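You operate a simulated robot arm through the tools that you are given. There is no shell and no other tool.

You run a simulated robot arm. Do the job below in one go: nothing can be reset, and whatever is moved stays where it is left.

Task
Unclip the lunch carrier and lift off its lid and green tin.
Fine: both clips open, lid and tin down on the side counter, nothing spilt.
Where things are to end (x, y in the base frame): carrier lid within 60 mm of [740, 170]; green lunch tin within 60 mm of [740, 320].

The check looks at the end state, three seconds after you hand in, the way a careful person would. Anything else that was tipped, shoved, dropped, spilled or broken makes it a failure. Lids that push on must go on centred and level and be pressed home; caps that screw on are set level and turned clockwise until they are tight.

Robot
A 6-joint arm with a two-finger gripper, fixed in place. Base frame: the origin is at the foot of the arm, x ahead of it, y to its left, z up. Readings come in mm, degrees, newtons and seconds.
With the tool pointing down near the work surface it reaches from about 500 to 820 mm from the base axis. Its first joint turns from -166.0 to 166.0 degrees. Payload 1.66 kg.
The TCP is the grasp point between the finger pads, 16 mm short of the fingertips. In the tool frame z runs along the fingers and y along their closing line. The gripper opens to 111 mm. The gripper's body begins 104 mm behind the TCP.
Orientation is that of the tool frame in the base frame, as a unit quaternion [x, y, z, w]. With the fingers straight down and closing along the base's y, the tool's x points along the base's -x, its y along +y and its z along -z.

Tools
- The arm moves only by the tool apply_moves. Its argument "plan" is a list that holds one entry, the list of rows, each a list of 7 numbers: the turn, a rotation vector about the tool's x, y, z in units of 6 degrees (1.0 is 6 degrees), then the shift along the tool's x, y, z in units of 25 mm (1.0 is 25 mm), then the closure, from 0 (fully open) to 1 (shut). In form: [[[rx, ry, rz, tx, ty, tz, gripper], ...]]. A call has 1 to 20 rows; each row shifts and turns the commanded pose from where the row before left it, along the tool's axes as they then stand. A call with a number of a shift or a turn outside -1 to 1 is refused whole. Rows are played at 5 a second. More than 50 mm and 8.6 degrees between two rows, or a gripper value outside its range, and nothing of the call is played. Where a pose cannot be reached the arm comes as near as it can. A force on the tool above 40 N (or 10 N above the force at the start of the call, whichever is more), or a blocked arm, ends the call early, and 0.2 s more pass. Each finger halts on what it meets, pressing with about 21 N; the grip force reading is that of the motor and also rises with nothing between the fingers. The clock runs only during rows and for 0.2 s after the last one: add rows that do not move to give the fingers time. The reply holds the time, the measured pose of the TCP, the force on the tool along the base axes, the opening and the grip force, in the units named above and with some noise, with the torque about the TCP (base axes, N m) and any sound that the robot's microphone picked up, and new pictures: "pictures" is both (left out), scene, wrist or none.
- Cameras (640 x 400 px; columns grow to the right, rows downward): "scene" is fixed at [50.5, -650.6, 1624.3]; the picture's right is [0.73, -0.68, 0.00], its down [-0.40, -0.43, -0.81] and it looks along [0.55, 0.60, -0.58] (base axes); focal length 329 px, centre (320, 200). "wrist" rides on the gripper at [70, 14, -143] in the tool frame; the picture's right is [-0.19, 0.98, 0.00], its down [-0.87, -0.17, -0.47] and it looks along [-0.46, -0.09, 0.88] (tool axes); focal length 230 px, centre (320, 200). There is no depth. A picture from a camera that has moved, and an enlarged one, comes with that camera's place and axes in the base frame and with its lens.
- lift_body(by): slides the trunk up (or, below 0, down) by that many mm; the arm rides with it, the base frame stays. It gives what a move gives, with no picture.
- enlarge(camera, box): a new picture of the part [left, top, right, bottom] of that camera's present view, enlarged. The clock stands still meanwhile.
- job_done(): hands the job in; it is judged then, once.

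Nothing tells you positions but the pictures and the camera data. Unless the task says otherwise, let go and move clear before handing in.

The tools are called as a command line: name --argument value ..., lists and objects as JSON in quotes. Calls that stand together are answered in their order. apply_moves: Moves the arm, as the interface text tells. Its arguments: {"type":"object","properties":{"plan":{"type":"array"},"pictures":{"type":"string","enum":["both","scene","wrist","none"]}},"required":["plan"]} The other tools are called the same way: lift_body (by) slides the trunk up or down; enlarge (camera, box) takes an enlarged picture of a part of a camera's view; job_done () hands the job in.

At the start:

```text
time_s: 0.0
tool_pos: [414.1, 141.2, 1158.4]
tcp_rot: [0.0, 1.0, 0.0, 0.0]
ft_force: [-0.6, 0.2, 1.3]
wrist_torque: [0.01, 0.02, 0.0]
finger_gap: 110.8
finger_force: 0.1
trunk travel left (down, up): [-200.0, 390.0]
```

scene: 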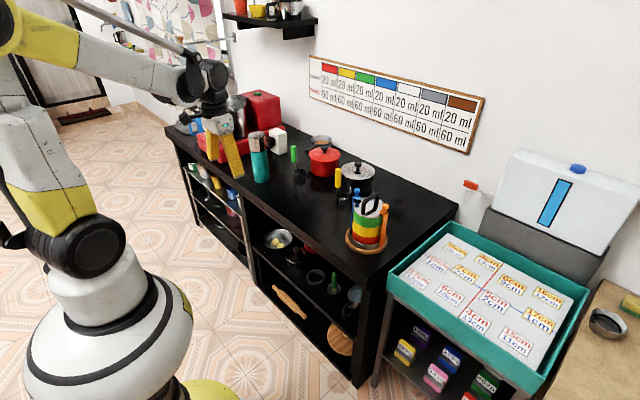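
wrist: 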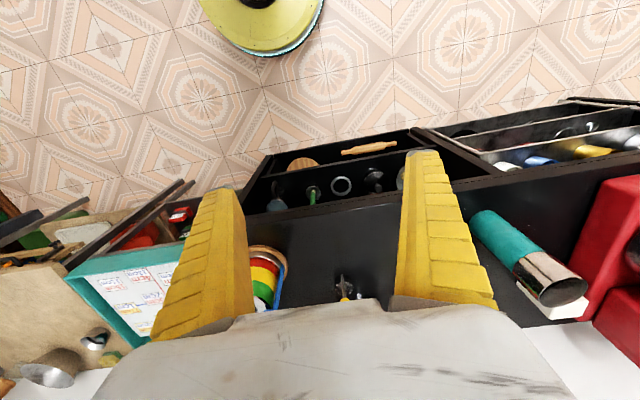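

I see a tiered lunch carrier (colored tins with a handle and side clips) near the right end of the black counter. I'll look at it more closely before moving.

enlarge --camera "scene" --box '[330, 180, 410, 260]'

enlarge --camera "scene" --box '[220, 100, 460, 260]'

enlarge --camera "wrist" --box '[230, 220, 390, 320]'

```text
5.00 times, centred on (370, 220) of scene
camera zoom: at [50.5, -650.6, 1624.3], right [0.73, -0.68, 0.0], down [-0.4, -0.43, -0.81], along [0.55, 0.6, -0.58], focal length 1645 px, centre (70, 100)
```

zoom: 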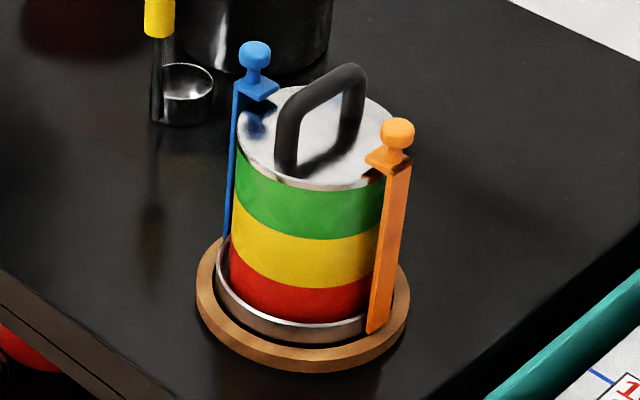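

```text
2.50 times, centred on (340, 180) of scene
camera zoom: at [50.5, -650.6, 1624.3], right [0.73, -0.68, 0.0], down [-0.4, -0.43, -0.81], along [0.55, 0.6, -0.58], focal length 822 px, centre (270, 250)
```

zoom: 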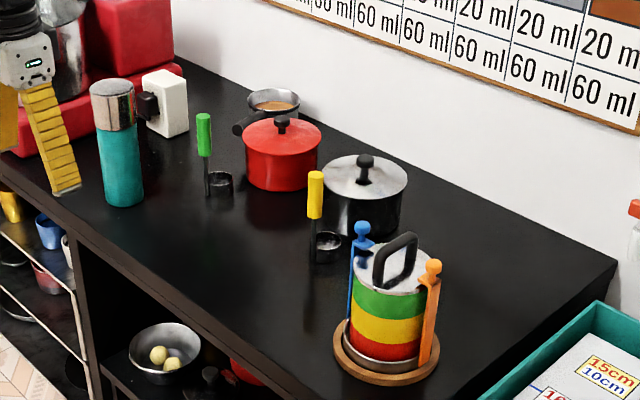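

```text
4.00 times, centred on (310, 270) of wrist
camera zoom: at [345.7, 153.7, 1301.9], right [0.19, 0.98, 0.0], down [0.87, -0.17, 0.47], along [0.46, -0.09, -0.88], focal length 920 px, centre (360, -80)
```

zoom: 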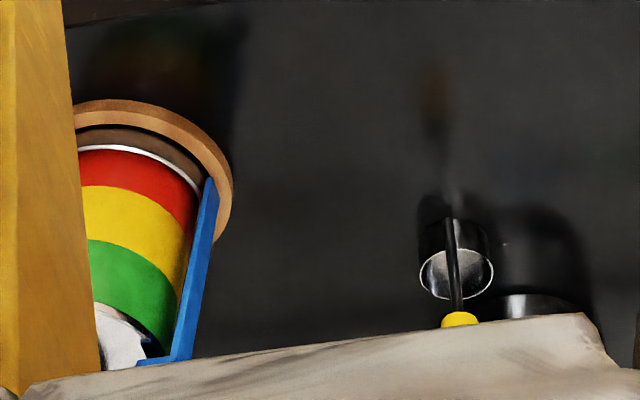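

The carrier stands at about (778, -108) on a counter at z≈800, with a blue and an orange clip hooked over the lid. The drop spots at (740, 170) and (740, 320) look clear on the same black counter. I'll move the arm closer so the wrist camera can give better measurements.

apply_moves --plan '[[[0, 0, 0, -0.6, -0.96, 0, 0], [0, 0, 0, -0.6, -0.96, 0, 0], [0, 0, 0, -0.6, -0.96, 0, 0], [0, 0, 0, -0.6, -0.96, 0, 0], [0, 0, 0, -0.6, -0.96, 0, 0], [0, 0, 0, -0.6, -0.96, 0, 0], [0, 0, 0, -0.6, -0.96, 0, 0], [0, 0, 0, -0.6, -0.96, 0, 0], [0, 0, 0, -0.6, -0.96, 0, 0], [0, 0, 0, -0.6, -0.96, 0, 0], [0, 0, 0, 0, 0, 0, 0]]]'

```text
time_s: 2.4
tool_pos: [565.4, -99.7, 1159.8]
tcp_rot: [0.0, 1.0, 0.0, 0.0]
ft_force: [0.8, 0.9, -0.3]
wrist_torque: [0.02, -0.01, 0.01]
finger_gap: 110.9
finger_force: 0.0
trunk travel left (down, up): [-200.0, 390.0]
camera wrist: at [495.9, -87.5, 1303.7], right [0.19, 0.98, 0.0], down [0.87, -0.17, 0.47], along [0.46, -0.09, -0.88], focal length 230 px, centre (320, 200)
```

scene: 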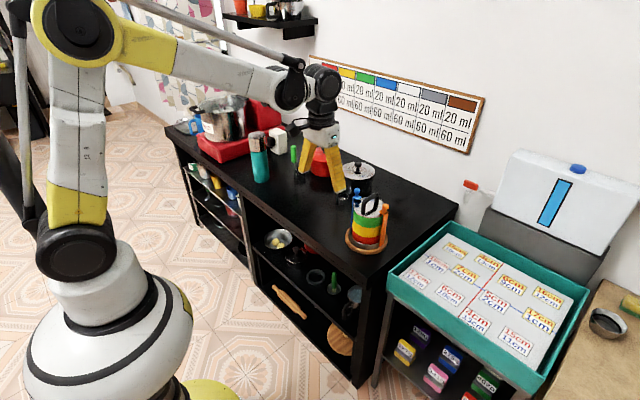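
wrist: 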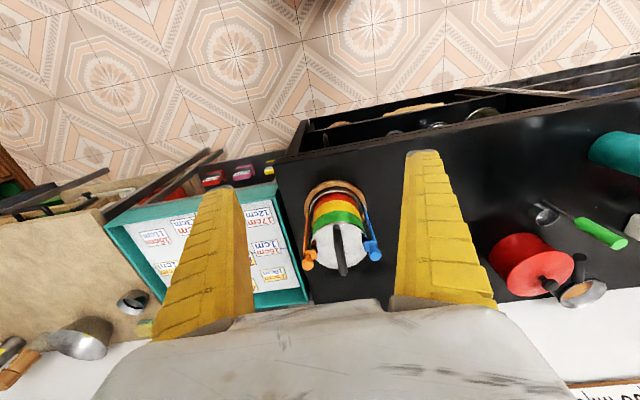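

enlarge --camera "wrist" --box '[290, 170, 390, 290]'

enlarge --camera "scene" --box '[340, 185, 396, 260]'

```text
3.33 times, centred on (340, 230) of wrist
camera zoom: at [495.9, -87.5, 1303.7], right [0.19, 0.98, 0.0], down [0.87, -0.17, 0.47], along [0.46, -0.09, -0.88], focal length 767 px, centre (253, 100)
```

zoom: 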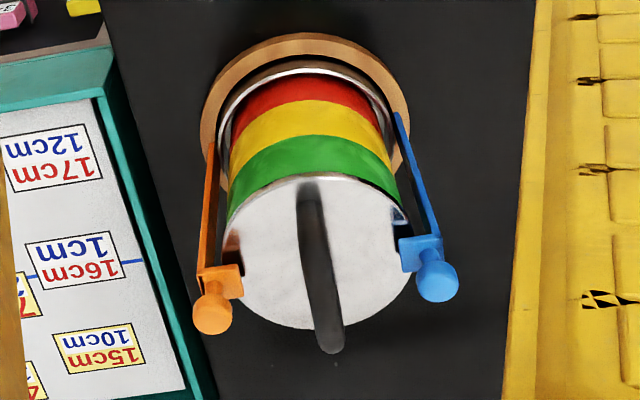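

```text
5.33 times, centred on (368, 222) of scene
camera zoom: at [50.5, -650.6, 1624.3], right [0.73, -0.68, 0.0], down [-0.4, -0.43, -0.81], along [0.55, 0.6, -0.58], focal length 1755 px, centre (64, 80)
```

zoom: 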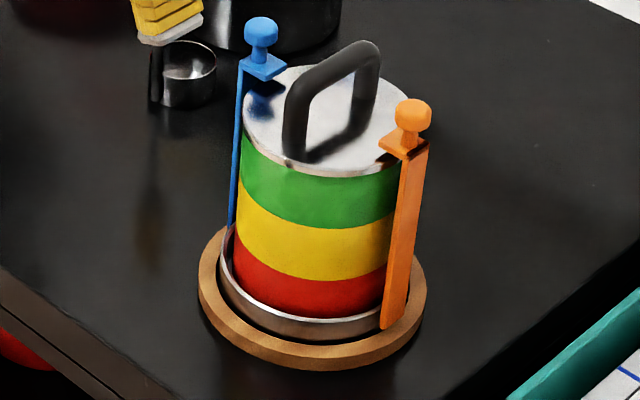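

Triangulating gives the blue knob at about (778, -45, 995), the orange knob at about (781, -166, 993), and the lid handle along x at y≈-104 with its top at z≈993. I'll turn the tool 90° so the fingers close along x. That lets a knob pivot between the pads as its clip swings out.

apply_moves --plan '[[[0, 0, 1, 0, 0, 0, 0], [0, 0, 1, 0, 0, 0, 0], [0, 0, 1, 0, 0, 0, 0], [0, 0, 1, 0, 0, 0, 0], [0, 0, 1, 0, 0, 0, 0], [0, 0, 1, 0, 0, 0, 0], [0, 0, 1, 0, 0, 0, 0], [0, 0, 1, 0, 0, 0, 0], [0, 0, 1, 0, 0, 0, 0], [0, 0, 1, 0, 0, 0, 0], [0, 0, 1, 0, 0, 0, 0], [0, 0, 1, 0, 0, 0, 0], [0, 0, 1, 0, 0, 0, 0], [0, 0, 1, 0, 0, 0, 0], [0, 0, 1, 0, 0, 0, 0], [0, 0, 0, 0, 0, 0, 0]]]'

```text
time_s: 5.8
tool_pos: [565.4, -99.9, 1157.0]
tcp_rot: [0.708, 0.707, 0.0, 0.0]
ft_force: [0.7, 0.0, -0.3]
wrist_torque: [0.0, 0.0, -0.01]
finger_gap: 111.1
finger_force: 0.1
trunk travel left (down, up): [-200.0, 390.0]
camera wrist: at [579.2, -30.5, 1302.1], right [0.98, -0.19, 0.0], down [-0.17, -0.87, 0.47], along [-0.09, -0.46, -0.88], focal length 230 px, centre (320, 200)
```

scene: 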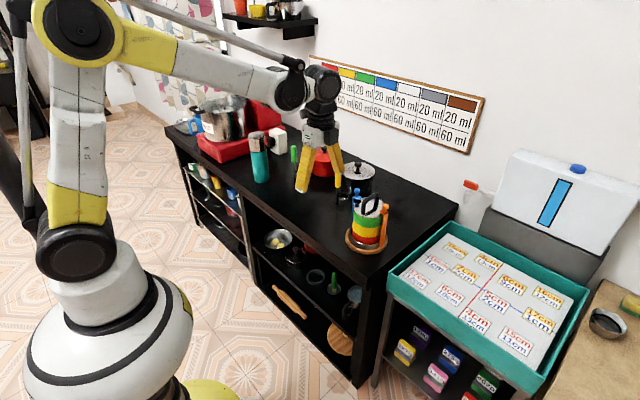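
wrist: 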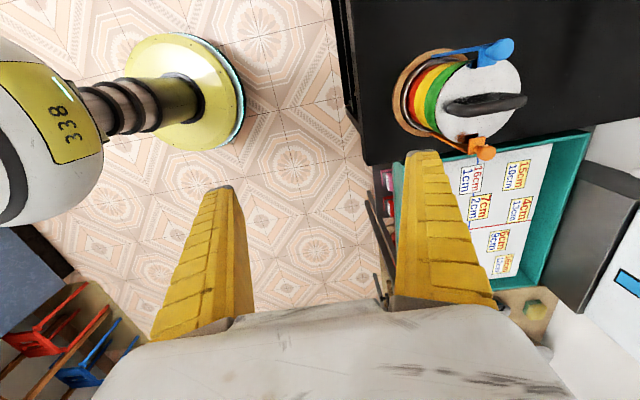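

enlarge --camera "wrist" --box '[390, 30, 530, 170]'

```text
2.86 times, centred on (460, 100) of wrist
camera zoom: at [579.2, -30.5, 1302.1], right [0.98, -0.19, 0.0], down [-0.17, -0.87, 0.47], along [-0.09, -0.46, -0.88], focal length 657 px, centre (-80, 486)
```

zoom: 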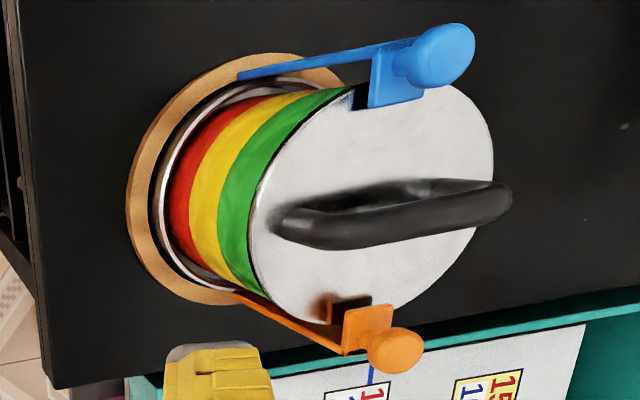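

With refined axes, the knobs come out at about blue (790, -43, 985) and orange (790, -167, 986), with the carrier axis near (790, -105). I'll move above the blue knob and check the alignment.

apply_moves --plan '[[[0, 0, 0, 0.228, 0.9, 0.3, 0.45], [0, 0, 0, 0.228, 0.9, 0.3, 0.45], [0, 0, 0, 0.228, 0.9, 0.3, 0.45], [0, 0, 0, 0.228, 0.9, 0.3, 0.45], [0, 0, 0, 0.228, 0.9, 0.3, 0.45], [0, 0, 0, 0.228, 0.9, 0.3, 0.45], [0, 0, 0, 0.228, 0.9, 0.3, 0.45], [0, 0, 0, 0.228, 0.9, 0.3, 0.45], [0, 0, 0, 0.228, 0.9, 0.3, 0.45], [0, 0, 0, 0.228, 0.9, 0.3, 0.45], [0, 0, 0, 0, 0, 0, 0.45]]]'

```text
time_s: 8.2
tool_pos: [792.0, -41.2, 1083.7]
tcp_rot: [0.707, 0.707, 0.0, 0.001]
ft_force: [0.0, 0.3, 0.2]
wrist_torque: [-0.01, 0.01, 0.02]
finger_gap: 63.1
finger_force: 1.7
trunk travel left (down, up): [-200.0, 390.0]
camera wrist: at [805.2, 28.1, 1228.0], right [0.98, -0.19, 0.0], down [-0.17, -0.87, 0.47], along [-0.09, -0.46, -0.88], focal length 230 px, centre (320, 200)
```

scene: 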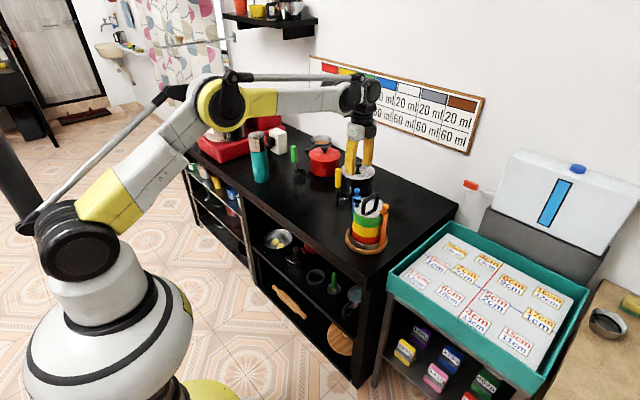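
wrist: 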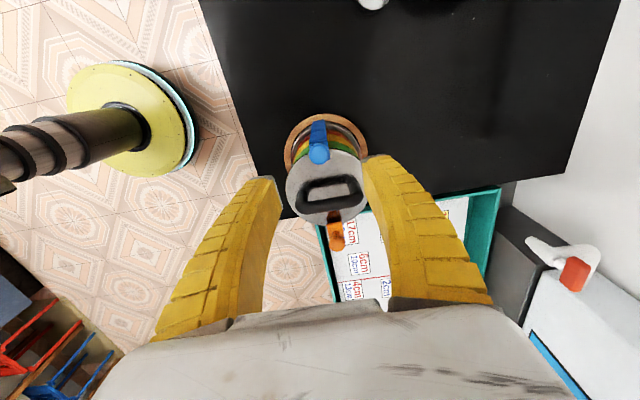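

enlarge --camera "wrist" --box '[260, 100, 380, 260]'

enlarge --camera "scene" --box '[330, 140, 410, 260]'

```text
2.50 times, centred on (320, 180) of wrist
camera zoom: at [805.2, 28.1, 1228.0], right [0.98, -0.19, 0.0], down [-0.17, -0.87, 0.47], along [-0.09, -0.46, -0.88], focal length 575 px, centre (320, 250)
```

zoom: 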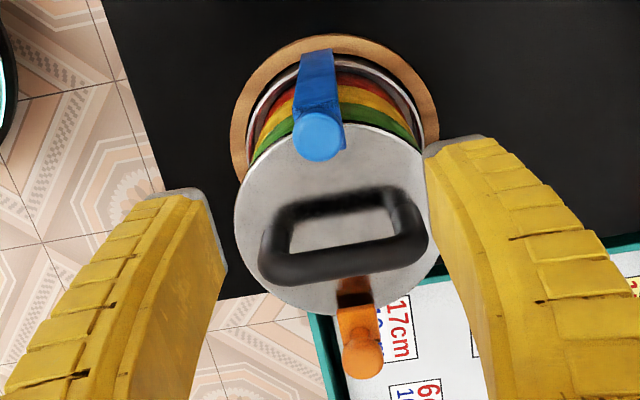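

```text
3.33 times, centred on (370, 200) of scene
camera zoom: at [50.5, -650.6, 1624.3], right [0.73, -0.68, 0.0], down [-0.4, -0.43, -0.81], along [0.55, 0.6, -0.58], focal length 1097 px, centre (153, 200)
```

zoom: 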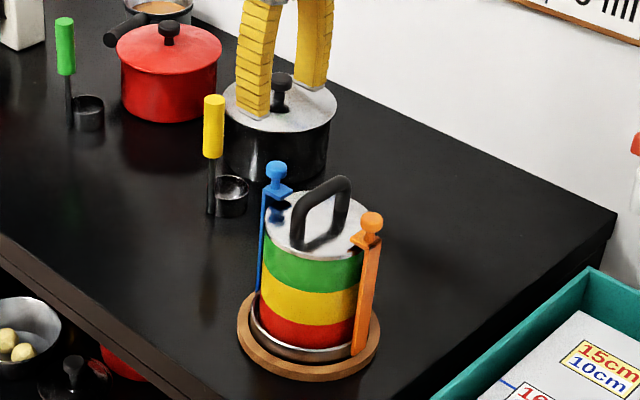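

The blue knob centre is confirmed near (790.6, -44, 984). I'll descend over it with the fingers straddling it along x.

apply_moves --plan '[[[0, 0, 0, -0.112, -0.056, 0.65, 0.45], [0, 0, 0, 0, 0, 0.65, 0.45], [0, 0, 0, 0, 0, 0.65, 0.45], [0, 0, 0, 0, 0, 0.65, 0.45], [0, 0, 0, 0, 0, 0.65, 0.45], [0, 0, 0, 0, 0, 0.6, 0.45], [0, 0, 0, 0, 0, 0, 0.45]]]'

```text
time_s: 9.8
tool_pos: [789.0, -43.0, 985.5]
tcp_rot: [0.707, 0.707, 0.0, 0.0]
ft_force: [0.7, 0.5, -0.2]
wrist_torque: [0.0, -0.04, 0.01]
finger_gap: 63.0
finger_force: 0.9
trunk travel left (down, up): [-200.0, 390.0]
camera wrist: at [803.4, 26.1, 1130.3], right [0.98, -0.19, 0.0], down [-0.17, -0.87, 0.47], along [-0.09, -0.46, -0.88], focal length 230 px, centre (320, 200)
```

scene: 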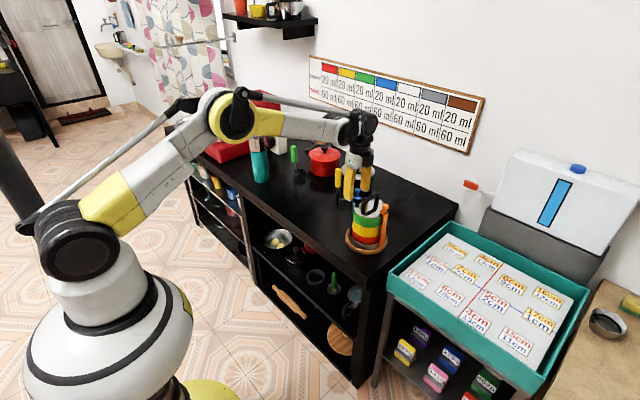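
wrist: 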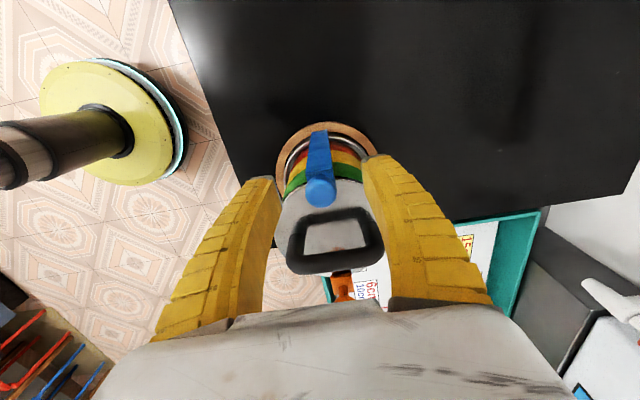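

enlarge --camera "wrist" --box '[250, 110, 390, 260]'

enlarge --camera "scene" --box '[330, 150, 400, 260]'

```text
2.67 times, centred on (320, 185) of wrist
camera zoom: at [803.4, 26.1, 1130.3], right [0.98, -0.19, 0.0], down [-0.17, -0.87, 0.47], along [-0.09, -0.46, -0.88], focal length 614 px, centre (320, 240)
```

zoom: 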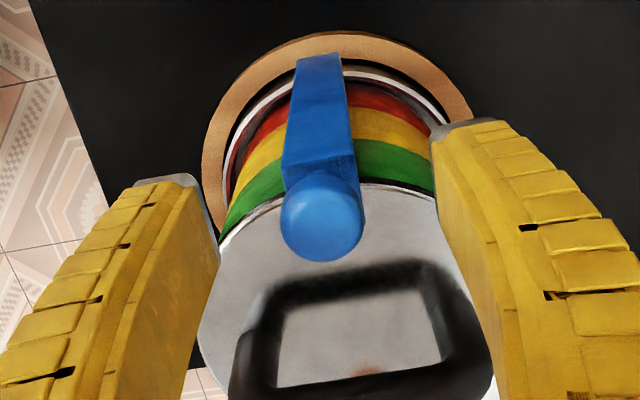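

```text
3.64 times, centred on (365, 205) of scene
camera zoom: at [50.5, -650.6, 1624.3], right [0.73, -0.68, 0.0], down [-0.4, -0.43, -0.81], along [0.55, 0.6, -0.58], focal length 1196 px, centre (156, 182)
```

zoom: 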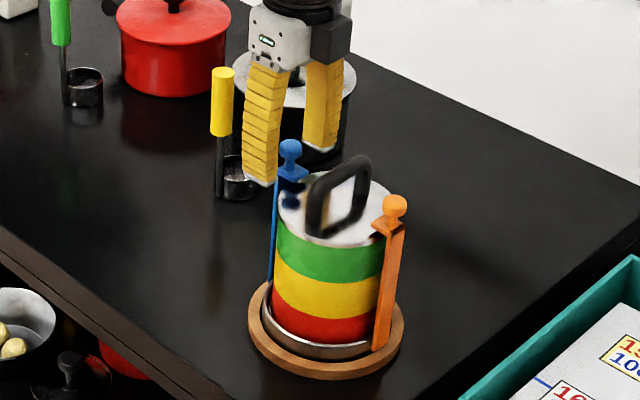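

The knob sits exactly between the fingers. I'll close on it.

apply_moves --plan '[[[0, 0, 0, 0, 0, 0, 0.7], [0, 0, 0, 0, 0, 0, 1], [0, 0, 0, 0, 0, 0, 1], [0, 0, 0, 0, 0, 0, 1]]]'

```text
time_s: 10.8
tool_pos: [789.8, -42.5, 986.7]
tcp_rot: [0.707, 0.707, 0.0, 0.0]
ft_force: [-0.6, 0.6, -0.8]
wrist_torque: [0.05, -0.02, 0.03]
finger_gap: 15.8
finger_force: 21.1
trunk travel left (down, up): [-200.0, 390.0]
camera wrist: at [803.5, 26.1, 1130.4], right [0.98, -0.19, 0.0], down [-0.17, -0.87, 0.47], along [-0.09, -0.46, -0.88], focal length 230 px, centre (320, 200)
```

scene: 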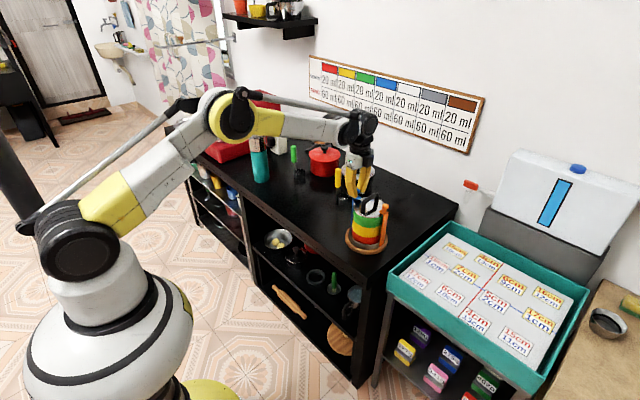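
wrist: 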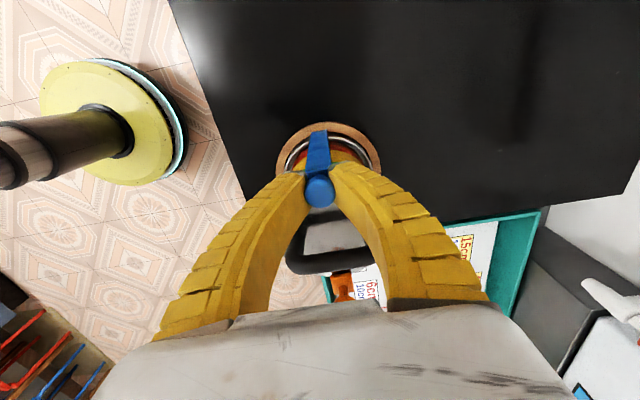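

I have the knob, with a gap of 15.8 mm and a 21 N grip. Next I'll pull gently outward along +y and watch the force.

apply_moves --plan '[[[0, 0, 0, 0.2, 0, 0, 1], [0, 0, 0, 0.2, 0, 0, 1], [0, 0, 0, 0.2, 0, 0, 1]]]'

```text
time_s: 11.6
tool_pos: [788.6, -28.8, 987.0]
tcp_rot: [0.707, 0.707, -0.001, 0.0]
ft_force: [6.0, -5.3, 1.7]
wrist_torque: [-0.53, -0.01, 0.01]
finger_gap: 15.6
finger_force: 21.7
trunk travel left (down, up): [-200.0, 390.0]
camera wrist: at [801.8, 40.2, 1130.5], right [0.98, -0.19, 0.0], down [-0.17, -0.87, 0.47], along [-0.09, -0.46, -0.88], focal length 230 px, centre (320, 200)
```

scene: 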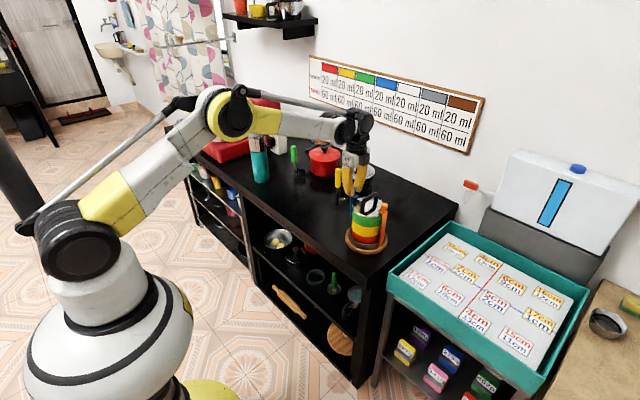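
wrist: 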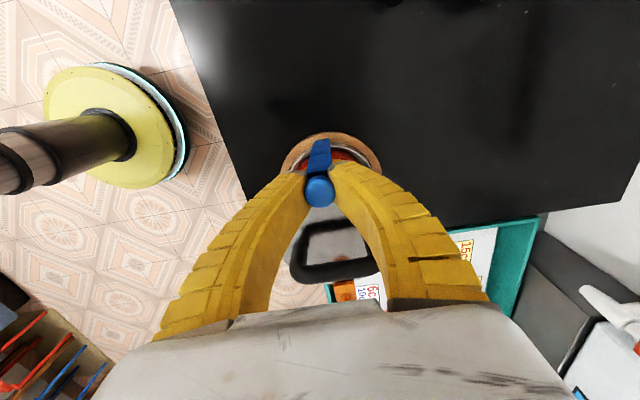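

enlarge --camera "scene" --box '[330, 150, 400, 260]'

enlarge --camera "wrist" --box '[250, 110, 390, 260]'

```text
3.64 times, centred on (365, 205) of scene
camera zoom: at [50.5, -650.6, 1624.3], right [0.73, -0.68, 0.0], down [-0.4, -0.43, -0.81], along [0.55, 0.6, -0.58], focal length 1196 px, centre (156, 182)
```

zoom: 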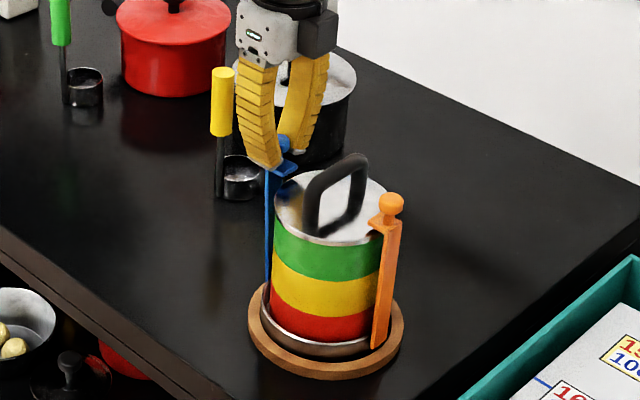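

```text
2.67 times, centred on (320, 185) of wrist
camera zoom: at [801.8, 40.2, 1130.5], right [0.98, -0.19, 0.0], down [-0.17, -0.87, 0.47], along [-0.09, -0.46, -0.88], focal length 614 px, centre (320, 240)
```

zoom: 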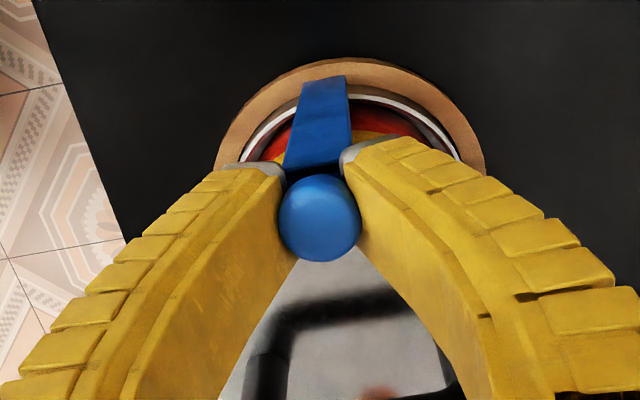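

The clip is moving, but holding the tool vertical puts a torque on it and tips the carrier slightly. I'll turn the tool along with the clip to relieve that.

apply_moves --plan '[[[0, -0.3, 0, 0, 0, 0, 1], [0, -0.3, 0, 0, 0, 0, 1], [0, 0, 0, 0, 0, 0, 1]]]'

enlarge --camera "scene" --box '[330, 150, 400, 260]'

```text
time_s: 12.4
tool_pos: [787.7, -29.2, 986.4]
tcp_rot: [0.706, 0.707, -0.022, 0.022]
ft_force: [3.6, 0.9, 3.6]
wrist_torque: [0.45, -0.02, -0.01]
finger_gap: 15.0
finger_force: 21.7
trunk travel left (down, up): [-200.0, 390.0]
camera wrist: at [801.7, 48.6, 1125.5], right [0.98, -0.19, 0.01], down [-0.17, -0.83, 0.53], along [-0.09, -0.52, -0.85], focal length 230 px, centre (320, 200)
```

scene: 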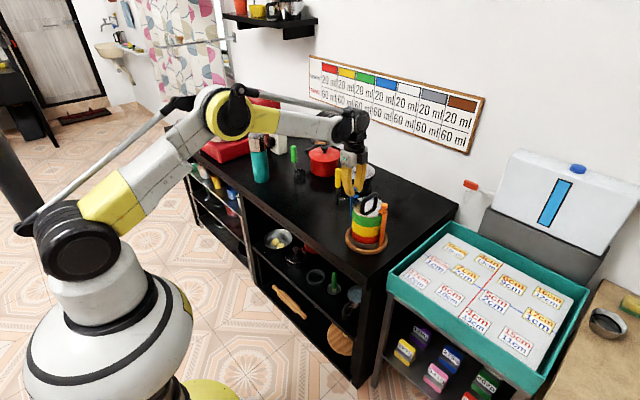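
wrist: 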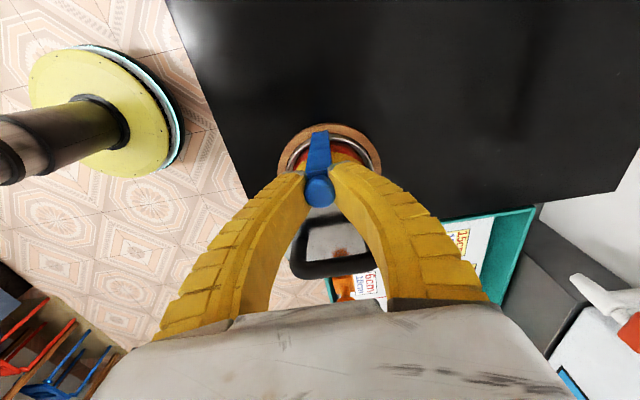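

```text
3.64 times, centred on (365, 205) of scene
camera zoom: at [50.5, -650.6, 1624.3], right [0.73, -0.68, 0.0], down [-0.4, -0.43, -0.81], along [0.55, 0.6, -0.58], focal length 1196 px, centre (156, 182)
```

zoom: 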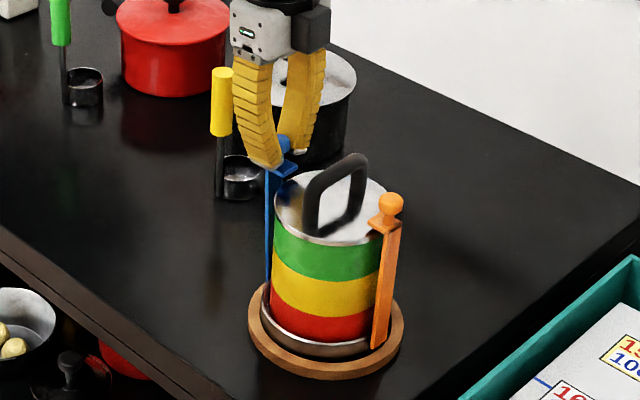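

Force is nearly zero now and the clip is holding by hinge friction alone. I'll swing it further out along its arc, turning the tool together with it.

apply_moves --plan '[[[0, -0.4, 0, 0.34, 0, 0, 1], [0, -0.5, 0, 0.356, 0, 0, 1], [0, -0.5, 0, 0.356, 0, 0, 1], [0, -0.5, 0, 0.356, 0, 0, 1], [0, 0, 0, 0, 0, 0, 1]]]'

enlarge --camera "scene" --box '[330, 150, 400, 260]'

```text
time_s: 13.6
tool_pos: [788.3, 5.9, 980.9]
tcp_rot: [0.701, 0.701, -0.092, 0.093]
ft_force: [5.4, 1.9, 9.4]
wrist_torque: [-0.09, -0.04, 0.07]
finger_gap: 15.7
finger_force: 20.9
trunk travel left (down, up): [-200.0, 390.0]
camera wrist: at [801.5, 109.1, 1101.1], right [0.98, -0.18, 0.05], down [-0.17, -0.71, 0.68], along [-0.09, -0.68, -0.73], focal length 230 px, centre (320, 200)
```

scene: 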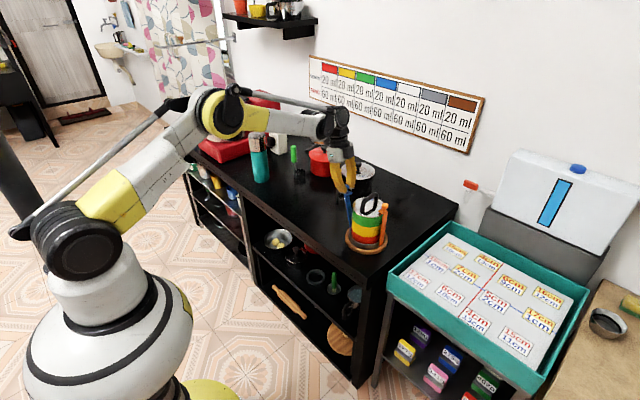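
wrist: 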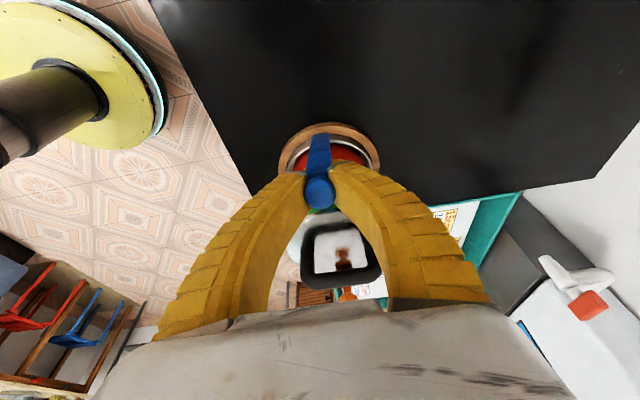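

```text
3.64 times, centred on (365, 205) of scene
camera zoom: at [50.5, -650.6, 1624.3], right [0.73, -0.68, 0.0], down [-0.4, -0.43, -0.81], along [0.55, 0.6, -0.58], focal length 1196 px, centre (156, 182)
```

zoom: 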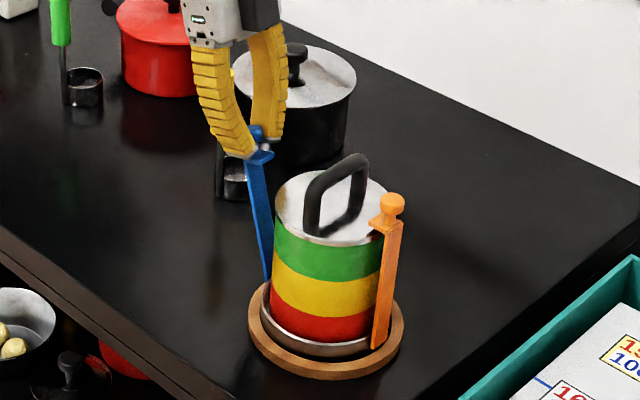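

apply_moves --plan '[[[0, -0.5, 0, 0.37, 0, -0.06, 1], [0, -0.5, 0, 0.37, 0, -0.03, 1], [0, -0.5, 0, 0.37, 0, -0.03, 1], [0, -0.5, 0, 0.37, 0, -0.03, 1], [0, 0, 0, 0, 0, 0, 1]]]'

enlarge --camera "scene" --box '[330, 150, 400, 260]'

```text
time_s: 14.8
tool_pos: [787.9, 40.8, 972.1]
tcp_rot: [0.688, 0.687, -0.165, 0.165]
ft_force: [0.1, -2.9, -2.4]
wrist_torque: [-0.19, 0.0, 0.05]
finger_gap: 12.8
finger_force: 21.4
trunk travel left (down, up): [-200.0, 390.0]
camera wrist: at [802.0, 167.3, 1069.5], right [0.98, -0.17, 0.09], down [-0.17, -0.56, 0.81], along [-0.09, -0.81, -0.57], focal length 230 px, centre (320, 200)
```

scene: 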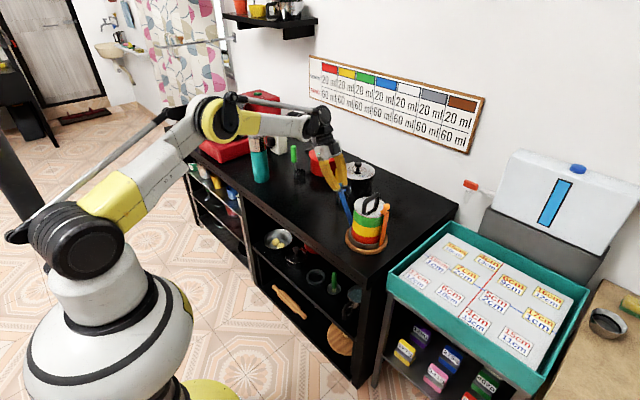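
wrist: 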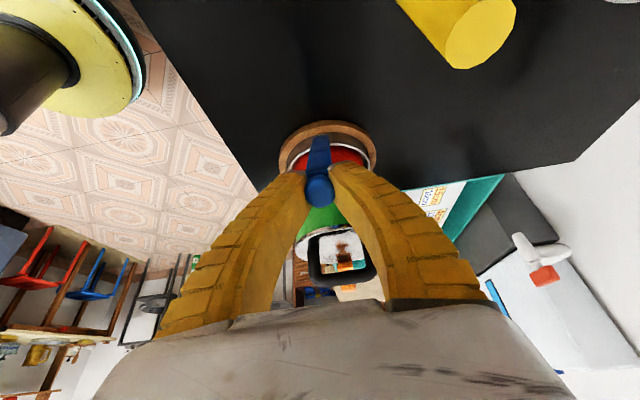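

```text
3.64 times, centred on (365, 205) of scene
camera zoom: at [50.5, -650.6, 1624.3], right [0.73, -0.68, 0.0], down [-0.4, -0.43, -0.81], along [0.55, 0.6, -0.58], focal length 1196 px, centre (156, 182)
```

zoom: 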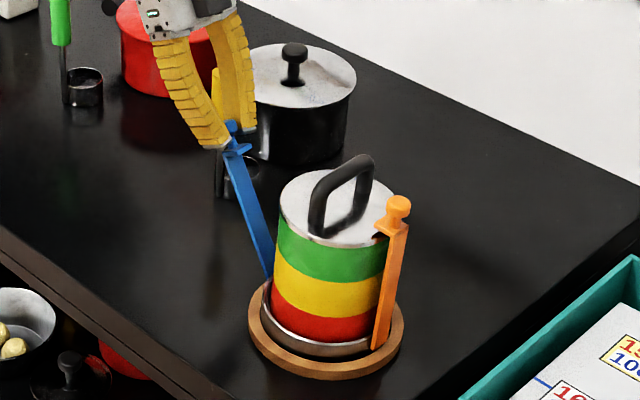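

The blue clip is about 27° open and the carrier is back in its original place. I'll keep swinging it out.

apply_moves --plan '[[[0, -0.5, 0, 0.36, 0, 0.02, 1], [0, -0.5, 0, 0.36, 0, 0, 1], [0, -0.5, 0, 0.36, 0, 0, 1], [0, -0.5, 0, 0.36, 0, 0, 1], [0, 0, 0, 0, 0, 0, 1]]]'

enlarge --camera "scene" --box '[330, 150, 400, 260]'

```text
time_s: 16.0
tool_pos: [787.7, 70.2, 953.2]
tcp_rot: [0.667, 0.667, -0.236, 0.236]
ft_force: [0.7, -7.7, -7.7]
wrist_torque: [0.14, -0.04, 0.04]
finger_gap: 12.7
finger_force: 21.0
trunk travel left (down, up): [-200.0, 390.0]
camera wrist: at [801.8, 213.4, 1021.5], right [0.98, -0.15, 0.12], down [-0.17, -0.38, 0.91], along [-0.09, -0.92, -0.39], focal length 230 px, centre (320, 200)
```

scene: 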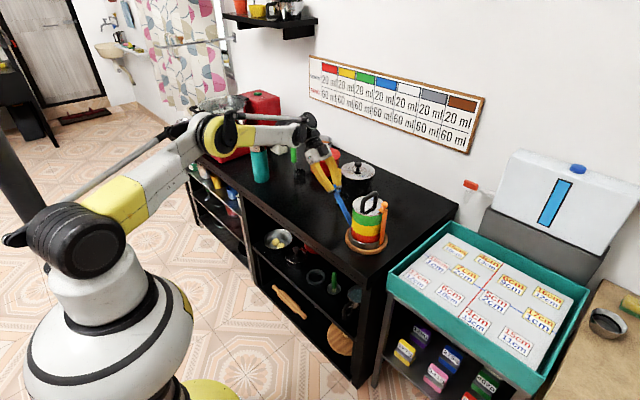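
wrist: 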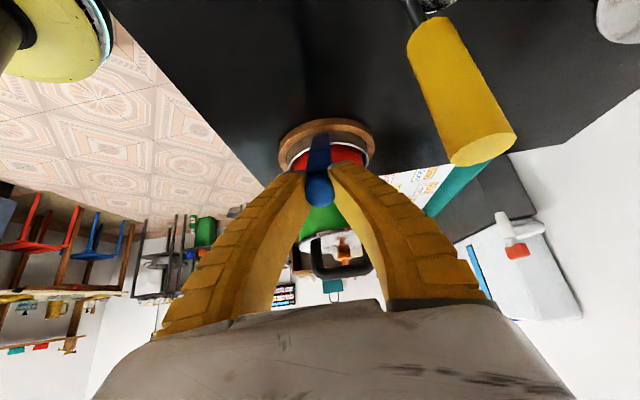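

```text
3.64 times, centred on (365, 205) of scene
camera zoom: at [50.5, -650.6, 1624.3], right [0.73, -0.68, 0.0], down [-0.4, -0.43, -0.81], along [0.55, 0.6, -0.58], focal length 1196 px, centre (156, 182)
```

zoom: 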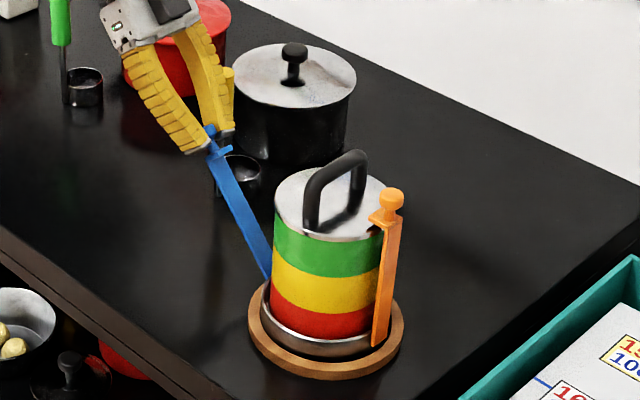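

The force is now radial, meaning I'm pulling along the clip and tilting the carrier a little. I'll ease toward the hinge.

apply_moves --plan '[[[0, 0, 0, 0, 0, 0.1, 1], [0, 0, 0, 0, 0, 0.1, 1], [0, 0, 0, 0, 0, 0, 1]]]' --pictures "scene"

enlarge --camera "scene" --box '[330, 150, 400, 260]'

```text
time_s: 16.8
tool_pos: [787.5, 68.8, 950.4]
tcp_rot: [0.666, 0.667, -0.235, 0.237]
ft_force: [0.5, 5.6, 7.6]
wrist_torque: [0.14, 0.02, 0.06]
finger_gap: 12.9
finger_force: 21.2
trunk travel left (down, up): [-200.0, 390.0]
```

scene: 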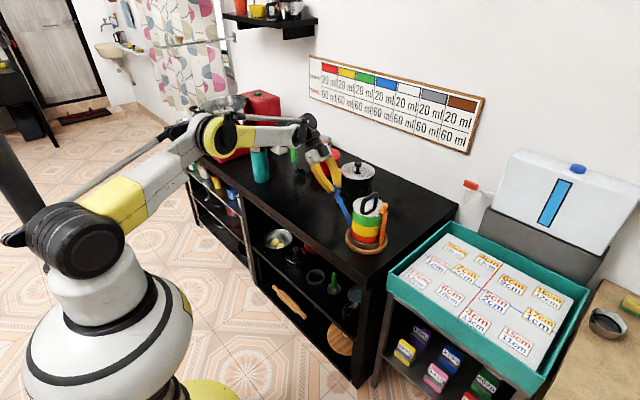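

```text
3.64 times, centred on (365, 205) of scene
camera zoom: at [50.5, -650.6, 1624.3], right [0.73, -0.68, 0.0], down [-0.4, -0.43, -0.81], along [0.55, 0.6, -0.58], focal length 1196 px, centre (156, 182)
```

zoom: 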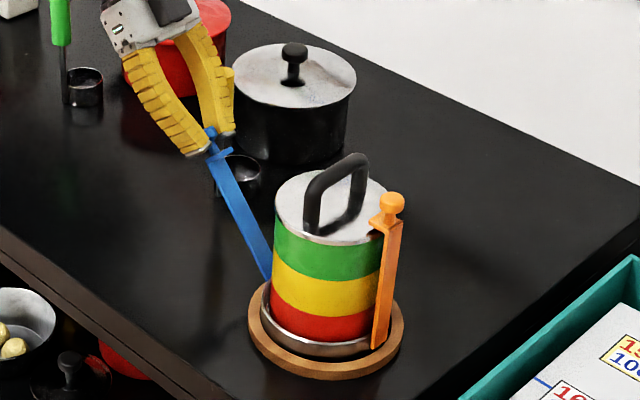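

apply_moves --plan '[[[0, 0, 0, 0, 0, -0.09, 1], [0, -0.5, 0, 0.314, 0, 0.01, 1], [0, -0.5, 0, 0.314, 0, 0.01, 1], [0, -0.5, 0, 0.314, 0, 0.01, 1], [0, 0, 0, 0, 0, 0, 1]]]'

enlarge --camera "scene" --box '[330, 150, 400, 260]'

```text
time_s: 18.0
tool_pos: [774.2, 79.2, 941.1]
tcp_rot: [0.645, 0.647, -0.287, 0.289]
ft_force: [1.5, -0.6, -0.7]
wrist_torque: [0.32, -0.02, 0.1]
finger_gap: 13.4
finger_force: 21.7
out of reach, approached as far as the arm can: row 3, 4
trunk travel left (down, up): [-200.0, 390.0]
camera wrist: at [788.1, 232.6, 986.0], right [0.98, -0.13, 0.14], down [-0.17, -0.23, 0.96], along [-0.09, -0.97, -0.25], focal length 230 px, centre (320, 200)
```

scene: 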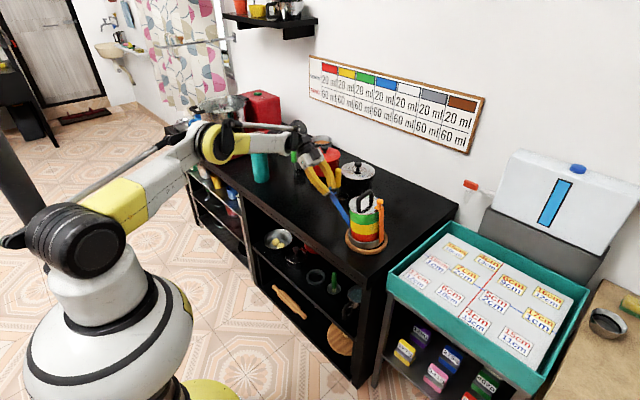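
wrist: 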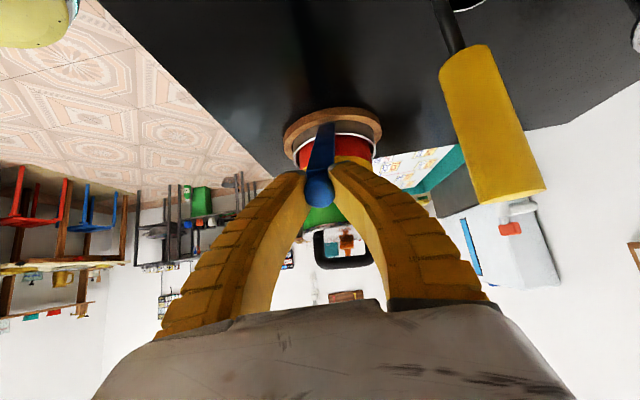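

```text
3.64 times, centred on (365, 205) of scene
camera zoom: at [50.5, -650.6, 1624.3], right [0.73, -0.68, 0.0], down [-0.4, -0.43, -0.81], along [0.55, 0.6, -0.58], focal length 1196 px, centre (156, 182)
```

zoom: 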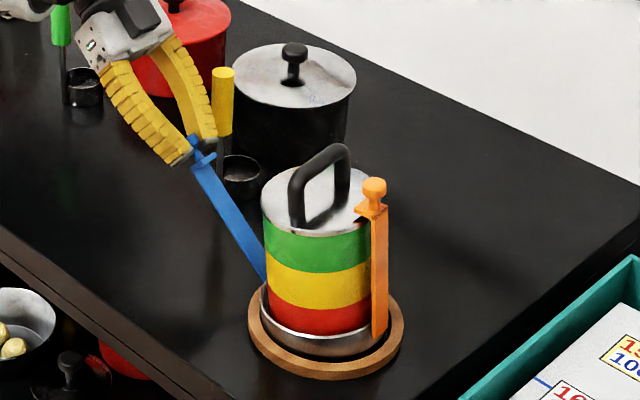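

The arm hit its reach limit and pulled x off by 13 mm, which is tilting the carrier. I'll back the motion out gently.

apply_moves --plan '[[[0, 0.5, 0, -0.314, 0, -0.01, 1], [0, 0, 0, 0, 0, 0, 1]]]'

enlarge --camera "scene" --box '[330, 150, 400, 260]'

```text
time_s: 18.6
tool_pos: [773.0, 75.8, 946.2]
tcp_rot: [0.653, 0.654, -0.27, 0.271]
ft_force: [0.4, -5.8, -2.1]
wrist_torque: [-0.28, -0.01, 0.03]
finger_gap: 12.8
finger_force: 21.2
trunk travel left (down, up): [-200.0, 390.0]
camera wrist: at [788.8, 225.4, 998.9], right [0.98, -0.13, 0.13], down [-0.17, -0.28, 0.95], along [-0.09, -0.95, -0.3], focal length 230 px, centre (320, 200)
```

scene: 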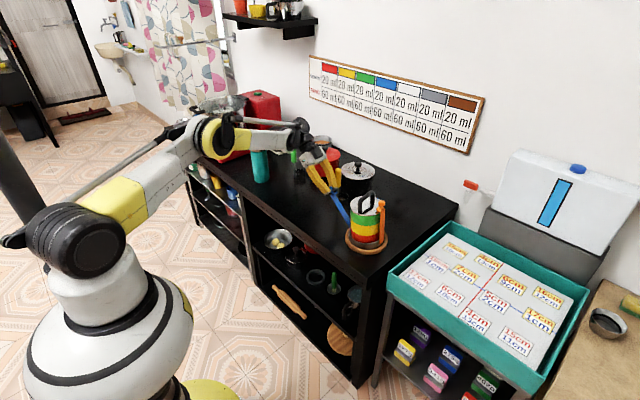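
wrist: 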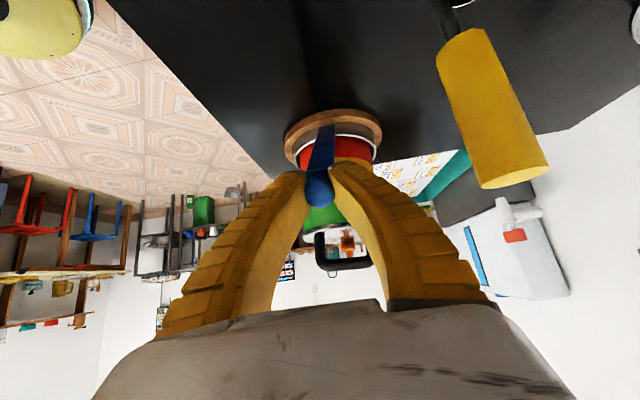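

```text
3.64 times, centred on (365, 205) of scene
camera zoom: at [50.5, -650.6, 1624.3], right [0.73, -0.68, 0.0], down [-0.4, -0.43, -0.81], along [0.55, 0.6, -0.58], focal length 1196 px, centre (156, 182)
```

zoom: 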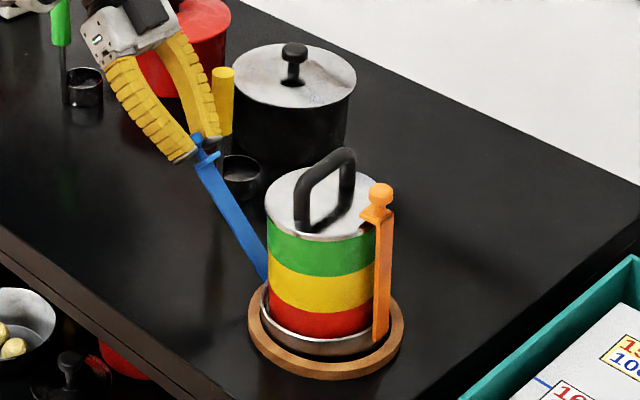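

apply_moves --plan '[[[0, 0.5, 0, -0.17, 0.2, 0, 1], [0, 0.5, 0, -0.17, 0.2, 0, 1], [0, 0, 0, 0, 0.18, 0, 1], [0, 0, 0, 0, 0, 0, 1]]]'

enlarge --camera "scene" --box '[330, 150, 400, 260]'

```text
time_s: 19.6
tool_pos: [789.8, 71.0, 952.6]
tcp_rot: [0.667, 0.667, -0.236, 0.235]
ft_force: [-2.9, -6.6, -4.8]
wrist_torque: [-0.14, 0.08, -0.03]
finger_gap: 11.8
finger_force: 20.7
trunk travel left (down, up): [-200.0, 390.0]
camera wrist: at [803.7, 214.2, 1021.2], right [0.98, -0.15, 0.12], down [-0.17, -0.38, 0.91], along [-0.09, -0.91, -0.39], focal length 230 px, centre (320, 200)
```

scene: 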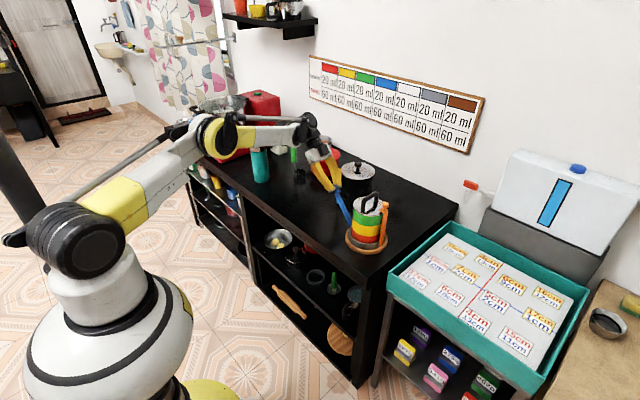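
wrist: 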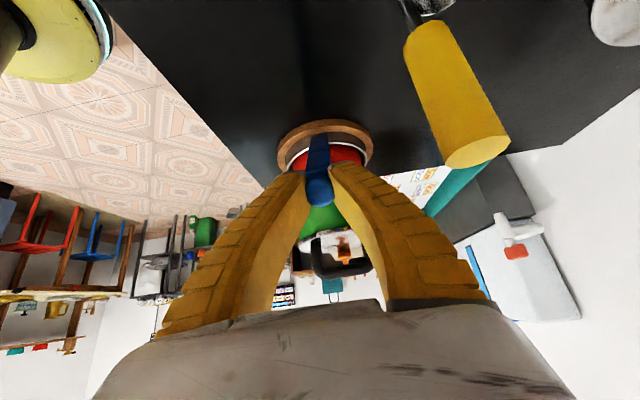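

```text
3.64 times, centred on (365, 205) of scene
camera zoom: at [50.5, -650.6, 1624.3], right [0.73, -0.68, 0.0], down [-0.4, -0.43, -0.81], along [0.55, 0.6, -0.58], focal length 1196 px, centre (156, 182)
```

zoom: 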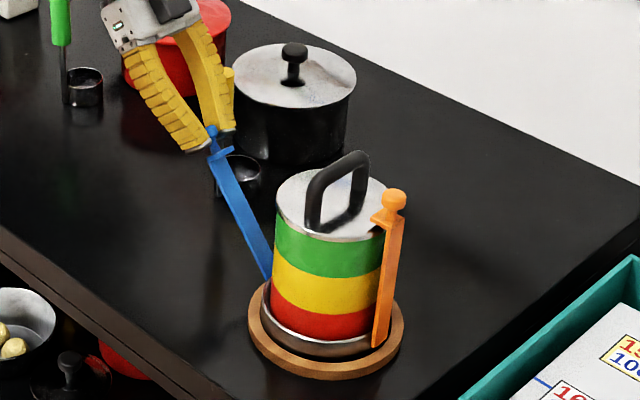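

The carrier is nearly back in place. I'll relieve the remaining pull, then let go of the blue clip, which should be about 45° open.

apply_moves --plan '[[[0, 0, 0, 0, -0.04, 0.09, 1], [0, 0, 0, 0, 0, 0, 1], [0, 0, 0, 0, 0, 0, 0.85], [0, 0, 0, 0, 0, 0, 0.75], [0, 0, 0, 0, 0, 0, 0.6], [0, 0, 0, 0, 0, 0, 0.5], [0, 0, 0, 0, 0, 0, 0.5]]]'

enlarge --camera "scene" --box '[330, 150, 400, 260]'

```text
time_s: 21.2
tool_pos: [788.5, 70.6, 950.6]
tcp_rot: [0.666, 0.667, -0.236, 0.237]
ft_force: [0.1, 0.3, 0.2]
wrist_torque: [-0.01, -0.03, 0.0]
finger_gap: 57.6
finger_force: 1.2
trunk travel left (down, up): [-200.0, 390.0]
camera wrist: at [802.4, 212.8, 1019.6], right [0.98, -0.15, 0.12], down [-0.17, -0.38, 0.91], along [-0.09, -0.91, -0.39], focal length 230 px, centre (320, 200)
```

scene: 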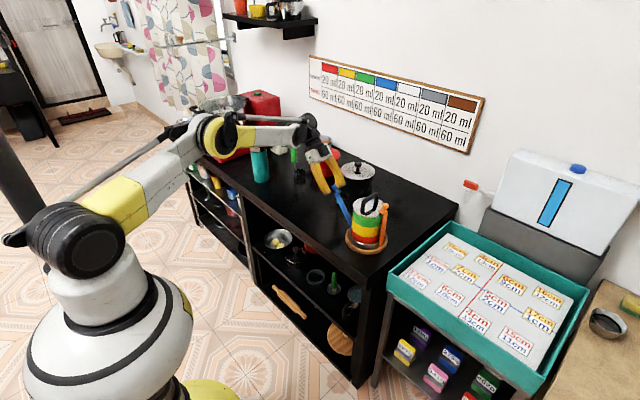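
wrist: 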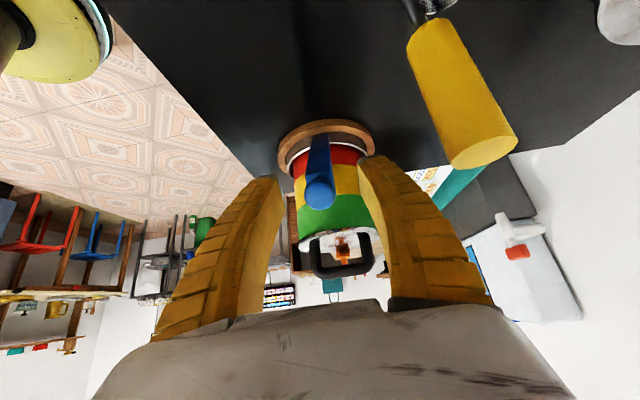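

```text
3.64 times, centred on (365, 205) of scene
camera zoom: at [50.5, -650.6, 1624.3], right [0.73, -0.68, 0.0], down [-0.4, -0.43, -0.81], along [0.55, 0.6, -0.58], focal length 1196 px, centre (156, 182)
```

zoom: 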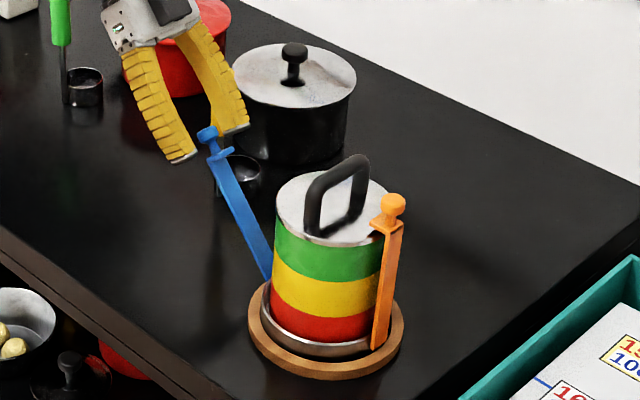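

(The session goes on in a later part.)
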